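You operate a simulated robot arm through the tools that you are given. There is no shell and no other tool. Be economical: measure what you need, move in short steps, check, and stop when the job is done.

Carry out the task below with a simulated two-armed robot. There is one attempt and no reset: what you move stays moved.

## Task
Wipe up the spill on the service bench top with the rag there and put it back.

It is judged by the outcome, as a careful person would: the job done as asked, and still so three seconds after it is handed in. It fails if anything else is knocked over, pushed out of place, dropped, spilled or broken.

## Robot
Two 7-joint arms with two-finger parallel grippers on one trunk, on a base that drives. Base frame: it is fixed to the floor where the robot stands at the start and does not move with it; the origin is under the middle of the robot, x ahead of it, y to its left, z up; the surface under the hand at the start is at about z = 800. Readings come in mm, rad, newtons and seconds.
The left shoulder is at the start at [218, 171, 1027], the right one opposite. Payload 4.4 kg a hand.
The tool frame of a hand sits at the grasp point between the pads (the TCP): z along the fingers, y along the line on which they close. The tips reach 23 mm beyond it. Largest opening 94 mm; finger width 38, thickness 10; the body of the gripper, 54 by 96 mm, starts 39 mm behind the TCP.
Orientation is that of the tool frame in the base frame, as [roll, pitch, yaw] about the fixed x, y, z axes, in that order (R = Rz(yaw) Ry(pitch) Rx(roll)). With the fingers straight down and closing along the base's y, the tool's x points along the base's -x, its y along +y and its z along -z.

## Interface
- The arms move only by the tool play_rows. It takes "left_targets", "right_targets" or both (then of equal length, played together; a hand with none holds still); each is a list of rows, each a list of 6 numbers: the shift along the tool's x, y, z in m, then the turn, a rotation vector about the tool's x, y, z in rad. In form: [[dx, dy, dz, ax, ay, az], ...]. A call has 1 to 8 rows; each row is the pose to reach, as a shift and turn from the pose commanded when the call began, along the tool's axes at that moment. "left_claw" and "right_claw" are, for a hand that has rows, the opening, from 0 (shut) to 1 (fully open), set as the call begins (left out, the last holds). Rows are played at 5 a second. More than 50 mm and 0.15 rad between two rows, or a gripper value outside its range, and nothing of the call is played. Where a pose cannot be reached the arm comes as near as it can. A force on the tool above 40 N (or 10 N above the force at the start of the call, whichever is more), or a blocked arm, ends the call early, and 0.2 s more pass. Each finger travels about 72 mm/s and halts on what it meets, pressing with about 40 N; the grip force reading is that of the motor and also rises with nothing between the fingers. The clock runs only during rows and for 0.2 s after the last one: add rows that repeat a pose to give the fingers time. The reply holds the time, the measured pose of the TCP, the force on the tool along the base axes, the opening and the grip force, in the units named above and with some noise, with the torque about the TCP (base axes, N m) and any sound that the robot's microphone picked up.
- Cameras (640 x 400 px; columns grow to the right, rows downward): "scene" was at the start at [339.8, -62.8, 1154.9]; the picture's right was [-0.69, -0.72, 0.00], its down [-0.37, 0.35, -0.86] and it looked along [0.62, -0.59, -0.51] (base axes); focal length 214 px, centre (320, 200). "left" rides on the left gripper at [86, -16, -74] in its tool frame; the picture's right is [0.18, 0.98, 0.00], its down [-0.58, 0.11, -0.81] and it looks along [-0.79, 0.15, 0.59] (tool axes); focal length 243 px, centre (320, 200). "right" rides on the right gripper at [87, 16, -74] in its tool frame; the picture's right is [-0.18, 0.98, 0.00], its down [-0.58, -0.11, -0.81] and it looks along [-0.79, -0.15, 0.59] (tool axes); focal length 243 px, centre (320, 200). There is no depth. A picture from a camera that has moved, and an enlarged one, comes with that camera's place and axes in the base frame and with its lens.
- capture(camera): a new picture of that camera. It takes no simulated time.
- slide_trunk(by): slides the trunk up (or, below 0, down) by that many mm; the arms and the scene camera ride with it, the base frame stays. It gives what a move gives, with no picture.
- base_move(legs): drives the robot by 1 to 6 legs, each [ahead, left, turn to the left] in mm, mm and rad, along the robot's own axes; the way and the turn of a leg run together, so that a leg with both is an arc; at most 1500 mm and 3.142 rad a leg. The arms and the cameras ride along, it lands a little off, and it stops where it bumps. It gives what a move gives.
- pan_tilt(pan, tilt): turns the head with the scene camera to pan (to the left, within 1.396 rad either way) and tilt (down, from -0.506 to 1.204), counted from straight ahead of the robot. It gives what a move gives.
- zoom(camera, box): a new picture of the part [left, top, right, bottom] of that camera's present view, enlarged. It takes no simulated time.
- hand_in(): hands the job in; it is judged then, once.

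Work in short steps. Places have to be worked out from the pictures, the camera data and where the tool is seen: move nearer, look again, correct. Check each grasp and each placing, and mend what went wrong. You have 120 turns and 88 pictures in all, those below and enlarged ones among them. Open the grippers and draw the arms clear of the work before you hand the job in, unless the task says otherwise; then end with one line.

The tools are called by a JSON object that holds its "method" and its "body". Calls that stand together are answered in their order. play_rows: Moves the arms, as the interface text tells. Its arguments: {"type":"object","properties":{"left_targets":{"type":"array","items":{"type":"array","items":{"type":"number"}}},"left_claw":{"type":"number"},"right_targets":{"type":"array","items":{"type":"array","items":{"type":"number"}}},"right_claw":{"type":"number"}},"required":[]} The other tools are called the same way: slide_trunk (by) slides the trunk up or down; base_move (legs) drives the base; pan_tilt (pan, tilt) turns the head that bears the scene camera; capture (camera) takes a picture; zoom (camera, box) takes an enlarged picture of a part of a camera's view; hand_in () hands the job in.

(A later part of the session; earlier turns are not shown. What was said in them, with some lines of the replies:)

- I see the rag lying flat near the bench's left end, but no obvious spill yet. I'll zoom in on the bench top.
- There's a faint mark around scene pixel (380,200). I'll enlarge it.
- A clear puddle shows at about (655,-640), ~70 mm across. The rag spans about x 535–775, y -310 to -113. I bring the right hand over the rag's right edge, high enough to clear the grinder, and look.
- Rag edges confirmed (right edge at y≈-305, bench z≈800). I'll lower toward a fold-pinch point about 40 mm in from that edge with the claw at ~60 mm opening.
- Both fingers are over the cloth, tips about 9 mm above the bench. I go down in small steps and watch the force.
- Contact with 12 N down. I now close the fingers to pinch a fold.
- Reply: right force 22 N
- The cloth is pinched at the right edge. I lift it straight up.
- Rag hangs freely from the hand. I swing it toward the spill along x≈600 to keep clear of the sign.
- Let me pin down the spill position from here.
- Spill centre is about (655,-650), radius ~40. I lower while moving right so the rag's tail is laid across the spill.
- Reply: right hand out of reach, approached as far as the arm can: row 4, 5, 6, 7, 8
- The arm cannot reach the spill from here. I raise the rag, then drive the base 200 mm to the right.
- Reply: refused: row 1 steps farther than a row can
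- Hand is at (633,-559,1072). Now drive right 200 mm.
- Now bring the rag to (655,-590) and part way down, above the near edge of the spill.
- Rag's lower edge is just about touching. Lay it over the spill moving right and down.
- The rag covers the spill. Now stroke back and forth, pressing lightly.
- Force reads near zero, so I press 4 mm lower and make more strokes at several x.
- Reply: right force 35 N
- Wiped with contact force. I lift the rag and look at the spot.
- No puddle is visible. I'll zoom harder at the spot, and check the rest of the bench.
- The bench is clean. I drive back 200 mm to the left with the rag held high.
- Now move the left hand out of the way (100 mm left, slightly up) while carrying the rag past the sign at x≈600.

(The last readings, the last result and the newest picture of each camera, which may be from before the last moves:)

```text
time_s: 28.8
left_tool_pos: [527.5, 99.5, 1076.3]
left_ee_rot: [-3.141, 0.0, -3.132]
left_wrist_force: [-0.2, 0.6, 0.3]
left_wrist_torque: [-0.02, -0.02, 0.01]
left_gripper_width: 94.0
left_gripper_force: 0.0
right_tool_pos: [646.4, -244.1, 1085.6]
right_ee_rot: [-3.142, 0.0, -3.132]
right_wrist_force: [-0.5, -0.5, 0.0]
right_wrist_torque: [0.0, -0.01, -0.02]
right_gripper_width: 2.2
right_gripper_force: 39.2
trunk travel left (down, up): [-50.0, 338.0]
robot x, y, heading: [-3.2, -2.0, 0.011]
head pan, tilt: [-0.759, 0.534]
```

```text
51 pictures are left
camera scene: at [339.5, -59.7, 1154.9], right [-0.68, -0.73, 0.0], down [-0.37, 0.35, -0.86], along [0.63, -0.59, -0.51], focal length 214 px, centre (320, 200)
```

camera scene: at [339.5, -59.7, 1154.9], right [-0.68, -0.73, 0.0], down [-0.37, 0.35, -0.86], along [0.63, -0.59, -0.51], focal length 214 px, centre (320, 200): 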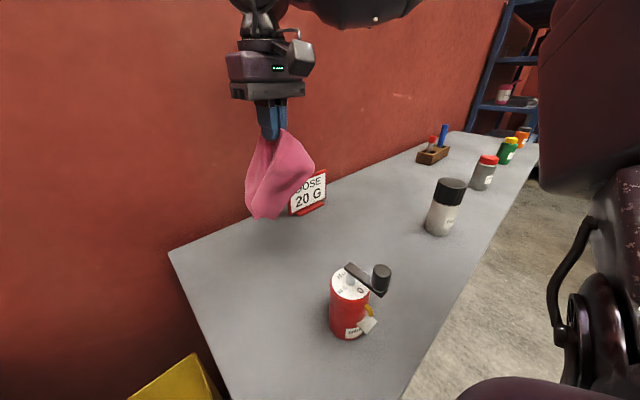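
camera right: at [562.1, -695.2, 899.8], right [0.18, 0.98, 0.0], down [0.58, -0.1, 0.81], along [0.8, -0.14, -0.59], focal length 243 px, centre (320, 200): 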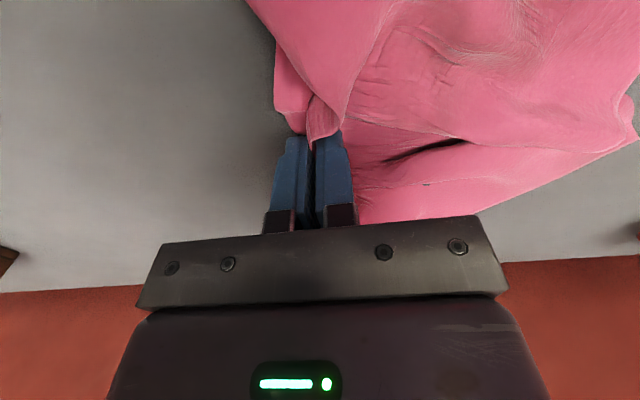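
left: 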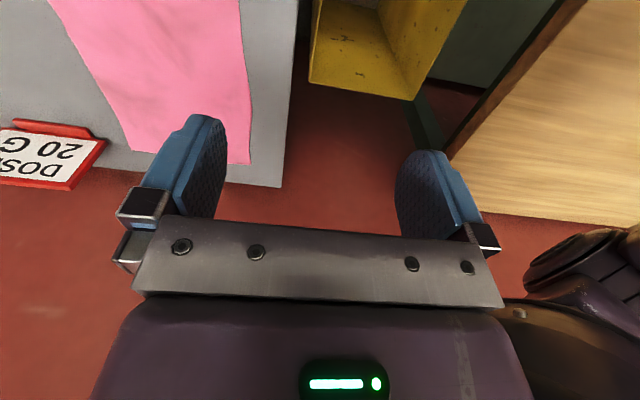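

Next: over to (655,-140) and down to z≈985 so the tail touches near the rag's old left edge.

{"method": "play_rows", "body": {"right_targets": [[-0.003, 0.035, 0.01, 0, 0, 0], [-0.006, 0.07, 0.03, 0, 0, 0], [-0.008, 0.095, 0.06, 0, 0, 0], [-0.008, 0.105, 0.09, 0, 0, 0], [-0.008, 0.105, 0.1, 0, 0, 0], [-0.008, 0.105, 0.1, 0, 0, 0], [-0.008, 0.105, 0.1, 0, 0, 0]]}}

{"method": "capture", "body": {"camera": "scene"}}

{"method": "capture", "body": {"camera": "right"}}

```text
time_s: 30.4
left_tool_pos: [526.9, 98.2, 1075.9]
left_ee_rot: [3.142, -0.001, -3.131]
left_wrist_force: [0.7, 0.7, 0.9]
left_wrist_torque: [0.01, 0.01, 0.03]
left_gripper_width: 93.8
left_gripper_force: 0.1
right_tool_pos: [653.7, -141.7, 983.1]
right_ee_rot: [3.14, -0.002, -3.13]
right_wrist_force: [-0.1, -0.8, 0.6]
right_wrist_torque: [0.02, -0.02, 0.01]
right_gripper_width: 2.5
right_gripper_force: 40.2
trunk travel left (down, up): [-50.0, 338.0]
robot x, y, heading: [-3.0, -0.0, 0.007]
head pan, tilt: [-0.759, 0.534]
```

```text
50 pictures are left
camera scene: at [339.4, -60.5, 1154.9], right [-0.68, -0.73, 0.0], down [-0.37, 0.35, -0.86], along [0.63, -0.59, -0.51], focal length 214 px, centre (320, 200)
```

scene: 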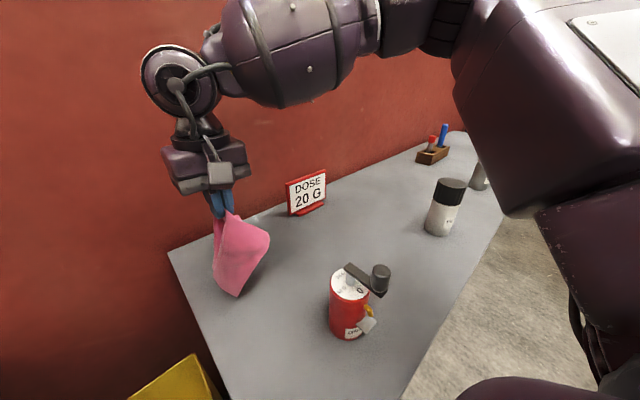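

```text
49 pictures are left
camera right: at [566.7, -125.5, 1058.1], right [0.17, 0.98, 0.0], down [0.58, -0.1, 0.81], along [0.79, -0.14, -0.59], focal length 243 px, centre (320, 200)
```

right: 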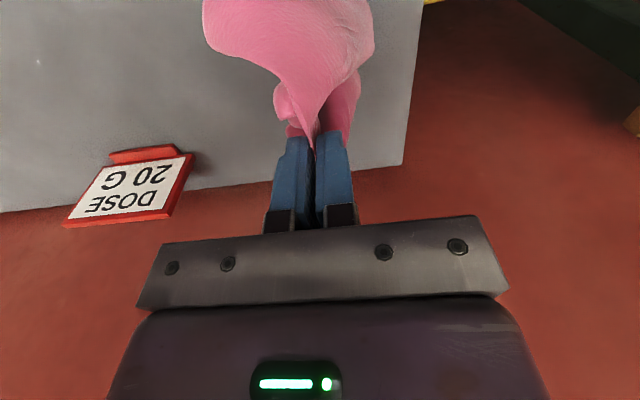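

There's a bright dot on the bench at around (631,-426) in the hand camera; check it.

{"method": "zoom", "body": {"camera": "right", "box": [0, 30, 96, 90]}}

{"method": "zoom", "body": {"camera": "scene", "box": [300, 190, 428, 270]}}

```text
6.67 times, centred on (48, 60) of right
camera zoom: at [566.7, -125.5, 1058.1], right [0.17, 0.98, 0.0], down [0.58, -0.1, 0.81], along [0.79, -0.14, -0.59], focal length 1618 px, centre (2133, 1133)
```

zoom: 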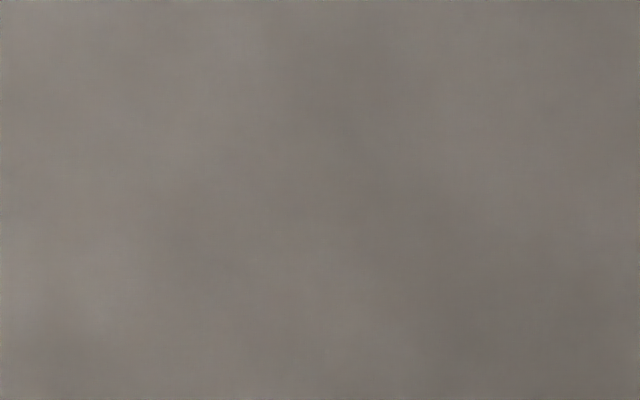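

```text
5.00 times, centred on (364, 230) of scene
camera zoom: at [339.4, -60.5, 1154.9], right [-0.68, -0.73, 0.0], down [-0.37, 0.35, -0.86], along [0.63, -0.59, -0.51], focal length 1072 px, centre (100, 50)
```

zoom: 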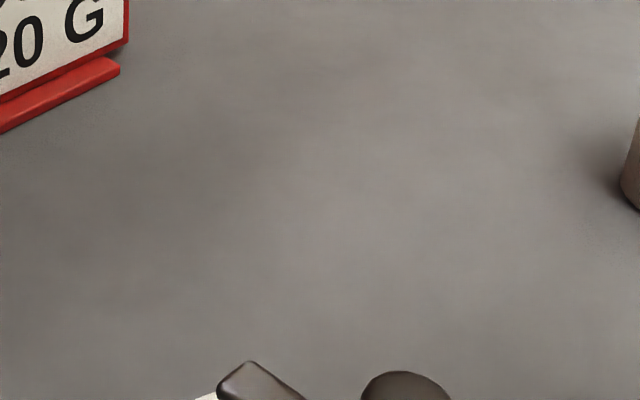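

Just render noise; clean. Lay the rag down moving right to where its edge was.

{"method": "play_rows", "body": {"right_targets": [[0, -0.01, 0.025, 0, 0, 0], [0, -0.025, 0.05, 0, 0, 0], [0, -0.045, 0.075, 0, 0, 0], [0, -0.07, 0.1, 0, 0, 0], [0, -0.095, 0.12, 0, 0, 0], [0, -0.115, 0.137, 0, 0, 0], [0, -0.13, 0.148, 0, 0, 0], [0, -0.14, 0.154, 0, 0, 0]]}}

{"method": "capture", "body": {"camera": "scene"}}

{"method": "capture", "body": {"camera": "right"}}

```text
time_s: 32.2
left_tool_pos: [527.3, 97.4, 1075.9]
left_ee_rot: [3.141, 0.001, -3.13]
left_wrist_force: [-0.2, -0.1, -0.9]
left_wrist_torque: [-0.01, 0.02, 0.0]
left_gripper_width: 94.0
left_gripper_force: 0.1
right_tool_pos: [654.1, -280.3, 831.5]
right_ee_rot: [-3.14, -0.003, -3.13]
right_wrist_force: [-0.4, 0.1, -0.8]
right_wrist_torque: [0.03, 0.01, 0.02]
right_gripper_width: 2.7
right_gripper_force: 40.7
trunk travel left (down, up): [-50.0, 338.0]
robot x, y, heading: [2.6, -2.0, 0.009]
head pan, tilt: [-0.759, 0.534]
```

```text
46 pictures are left
camera scene: at [339.5, -60.6, 1154.9], right [-0.68, -0.73, 0.0], down [-0.37, 0.35, -0.86], along [0.63, -0.59, -0.51], focal length 214 px, centre (320, 200)
```

scene: 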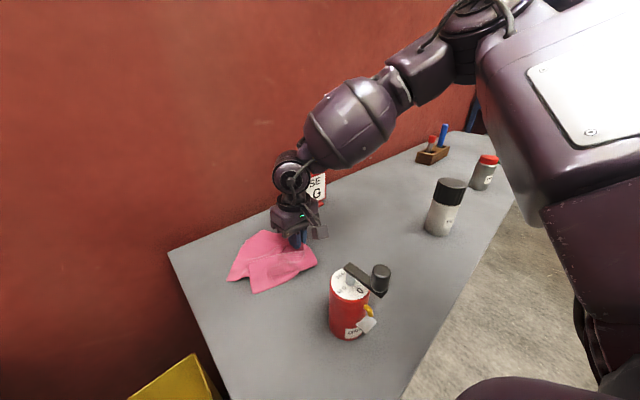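

```text
45 pictures are left
camera right: at [567.4, -265.6, 905.8], right [0.17, 0.98, 0.0], down [0.58, -0.1, 0.81], along [0.79, -0.14, -0.59], focal length 243 px, centre (320, 200)
```

right: 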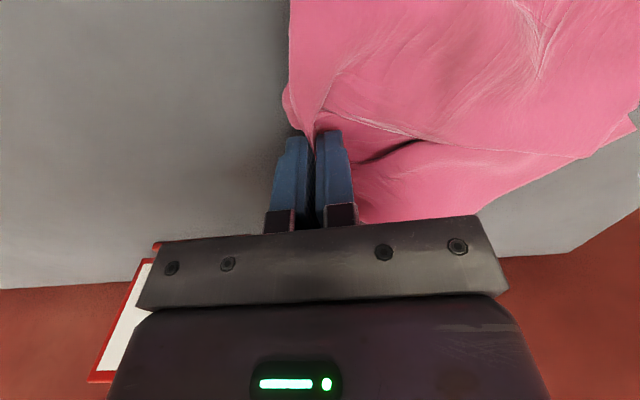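

The rag lies over its original place. Release by opening partway, then rise straight up.

{"method": "play_rows", "body": {"right_targets": [[0, 0, 0.003, 0, 0, 0], [0, 0, 0.003, 0, 0, 0], [0, 0, 0.003, 0, 0, 0], [0, 0, 0.0, 0, 0, 0], [0, 0, -0.03, 0, 0, 0], [0, 0, -0.07, 0, 0, 0], [0, 0, -0.11, 0, 0, 0], [0, 0, -0.15, 0, 0, 0]], "right_claw": 0.5}}

{"method": "capture", "body": {"camera": "scene"}}

{"method": "capture", "body": {"camera": "right"}}

```text
time_s: 34.0
left_tool_pos: [525.7, 96.8, 1076.3]
left_ee_rot: [3.141, 0.001, -3.131]
left_wrist_force: [0.2, -0.5, -0.2]
left_wrist_torque: [0.04, -0.01, 0.0]
left_gripper_width: 94.1
left_gripper_force: 0.0
right_tool_pos: [651.7, -280.4, 980.6]
right_ee_rot: [3.141, 0.001, -3.131]
right_wrist_force: [0.3, 0.9, 0.4]
right_wrist_torque: [-0.02, -0.01, -0.01]
right_gripper_width: 47.2
right_gripper_force: 0.0
trunk travel left (down, up): [-50.0, 338.0]
robot x, y, heading: [-3.4, -1.4, 0.014]
head pan, tilt: [-0.759, 0.534]
```

```text
44 pictures are left
camera scene: at [338.8, -60.4, 1155.3], right [-0.68, -0.73, 0.0], down [-0.37, 0.35, -0.86], along [0.63, -0.59, -0.51], focal length 214 px, centre (320, 200)
```

scene: 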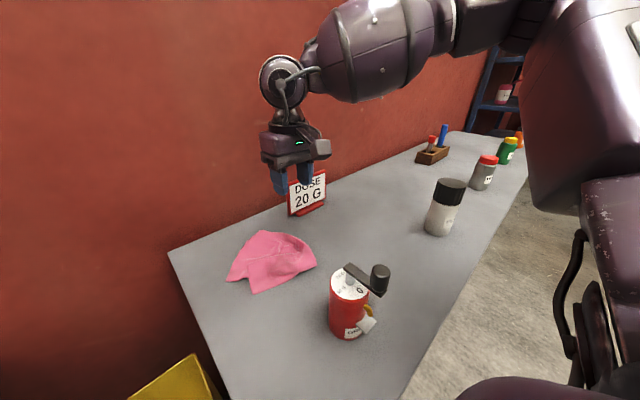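

```text
43 pictures are left
camera right: at [564.6, -264.4, 1055.8], right [0.17, 0.98, 0.0], down [0.58, -0.1, 0.81], along [0.79, -0.14, -0.59], focal length 243 px, centre (320, 200)
```

right: 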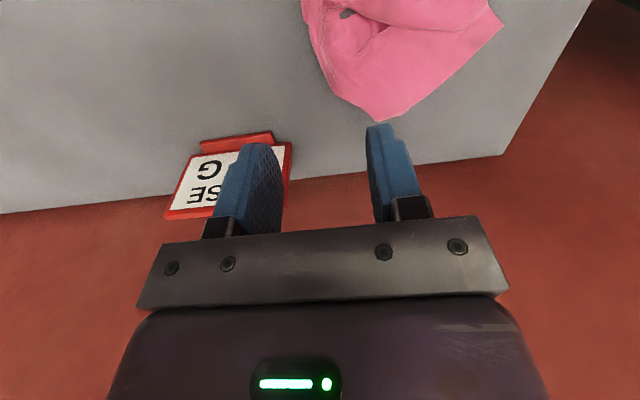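

The rag is back, centred at about (653,-214) versus (657,-211) originally, and nothing else moved. I retract the right arm along its approach path.

{"method": "play_rows", "body": {"right_targets": [[0.03, -0.02, -0.03, 0, 0, 0], [0.065, -0.04, -0.05, 0, 0, 0], [0.105, -0.06, -0.06, 0, 0, 0], [0.145, -0.08, -0.07, 0, 0, 0], [0.185, -0.1, -0.07, 0, 0, 0], [0.225, -0.12, -0.07, 0, 0, 0], [0.265, -0.14, -0.07, 0, 0, 0], [0.305, -0.16, -0.07, 0, 0, 0]], "right_claw": 1}}

{"method": "capture", "body": {"camera": "scene"}}

{"method": "zoom", "body": {"camera": "scene", "box": [340, 175, 420, 225]}}

{"method": "zoom", "body": {"camera": "scene", "box": [160, 190, 400, 340]}}

```text
time_s: 35.8
left_tool_pos: [526.1, 98.9, 1077.8]
left_ee_rot: [3.141, 0.002, -3.13]
left_wrist_force: [-0.7, 0.6, 0.5]
left_wrist_torque: [-0.03, -0.04, 0.02]
left_gripper_width: 94.2
left_gripper_force: 0.0
right_tool_pos: [349.2, -440.3, 1053.4]
right_ee_rot: [-3.141, 0.001, -3.131]
right_wrist_force: [-0.1, -0.5, 0.3]
right_wrist_torque: [-0.01, 0.01, -0.01]
right_gripper_width: 93.9
right_gripper_force: 0.0
trunk travel left (down, up): [-50.0, 338.0]
robot x, y, heading: [0.3, -0.0, 0.011]
head pan, tilt: [-0.759, 0.534]
```

```text
42 pictures are left
camera scene: at [338.3, -60.0, 1155.5], right [-0.68, -0.73, 0.0], down [-0.37, 0.35, -0.86], along [0.63, -0.59, -0.51], focal length 214 px, centre (320, 200)
```

scene: 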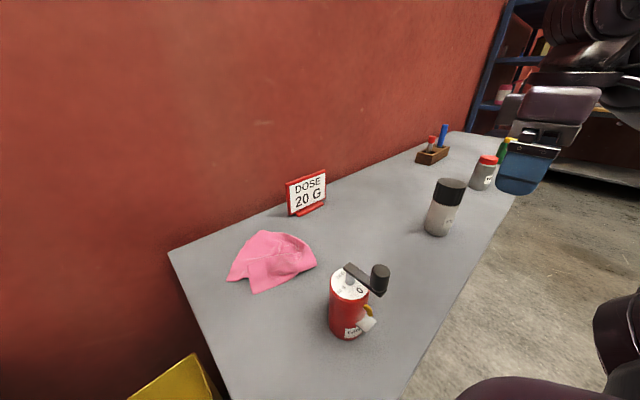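

```text
8.00 times, centred on (380, 200) of scene
camera zoom: at [338.3, -60.0, 1155.5], right [-0.68, -0.73, 0.0], down [-0.37, 0.35, -0.86], along [0.63, -0.59, -0.51], focal length 1716 px, centre (-160, 200)
```

zoom: 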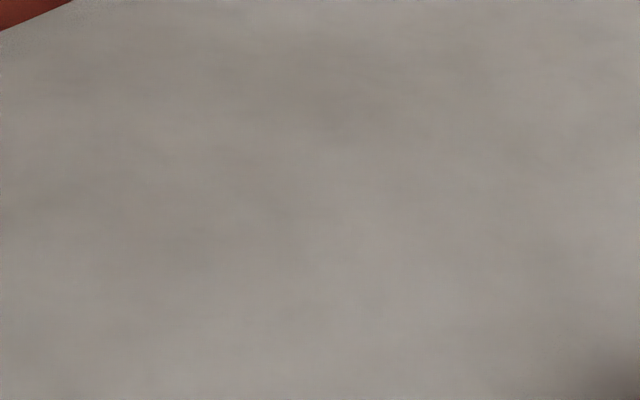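

```text
2.67 times, centred on (280, 265) of scene
camera zoom: at [338.3, -60.0, 1155.5], right [-0.68, -0.73, 0.0], down [-0.37, 0.35, -0.86], along [0.63, -0.59, -0.51], focal length 572 px, centre (427, 27)
```

zoom: 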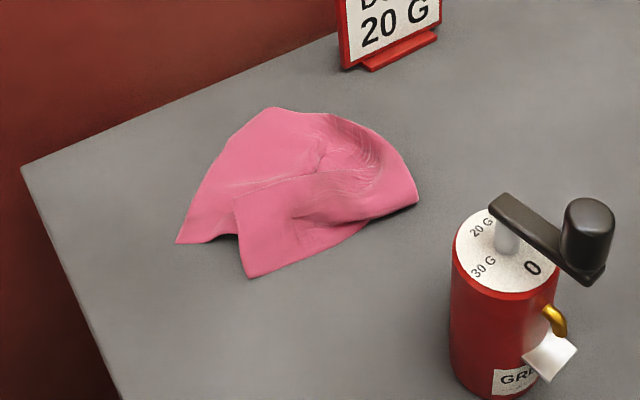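

The spill is gone, the rag is back within its original spot, all other objects are in place and the arms are clear. Handing in.

{"method": "hand_in", "body": {}}

```text
The job is handed in.
```

I wiped up the spill with the rag and put the rag back in its original place, though it lies crumpled rather than flat. No trace of the spill shows in the final pictures, and nothing else on the bench looks moved.
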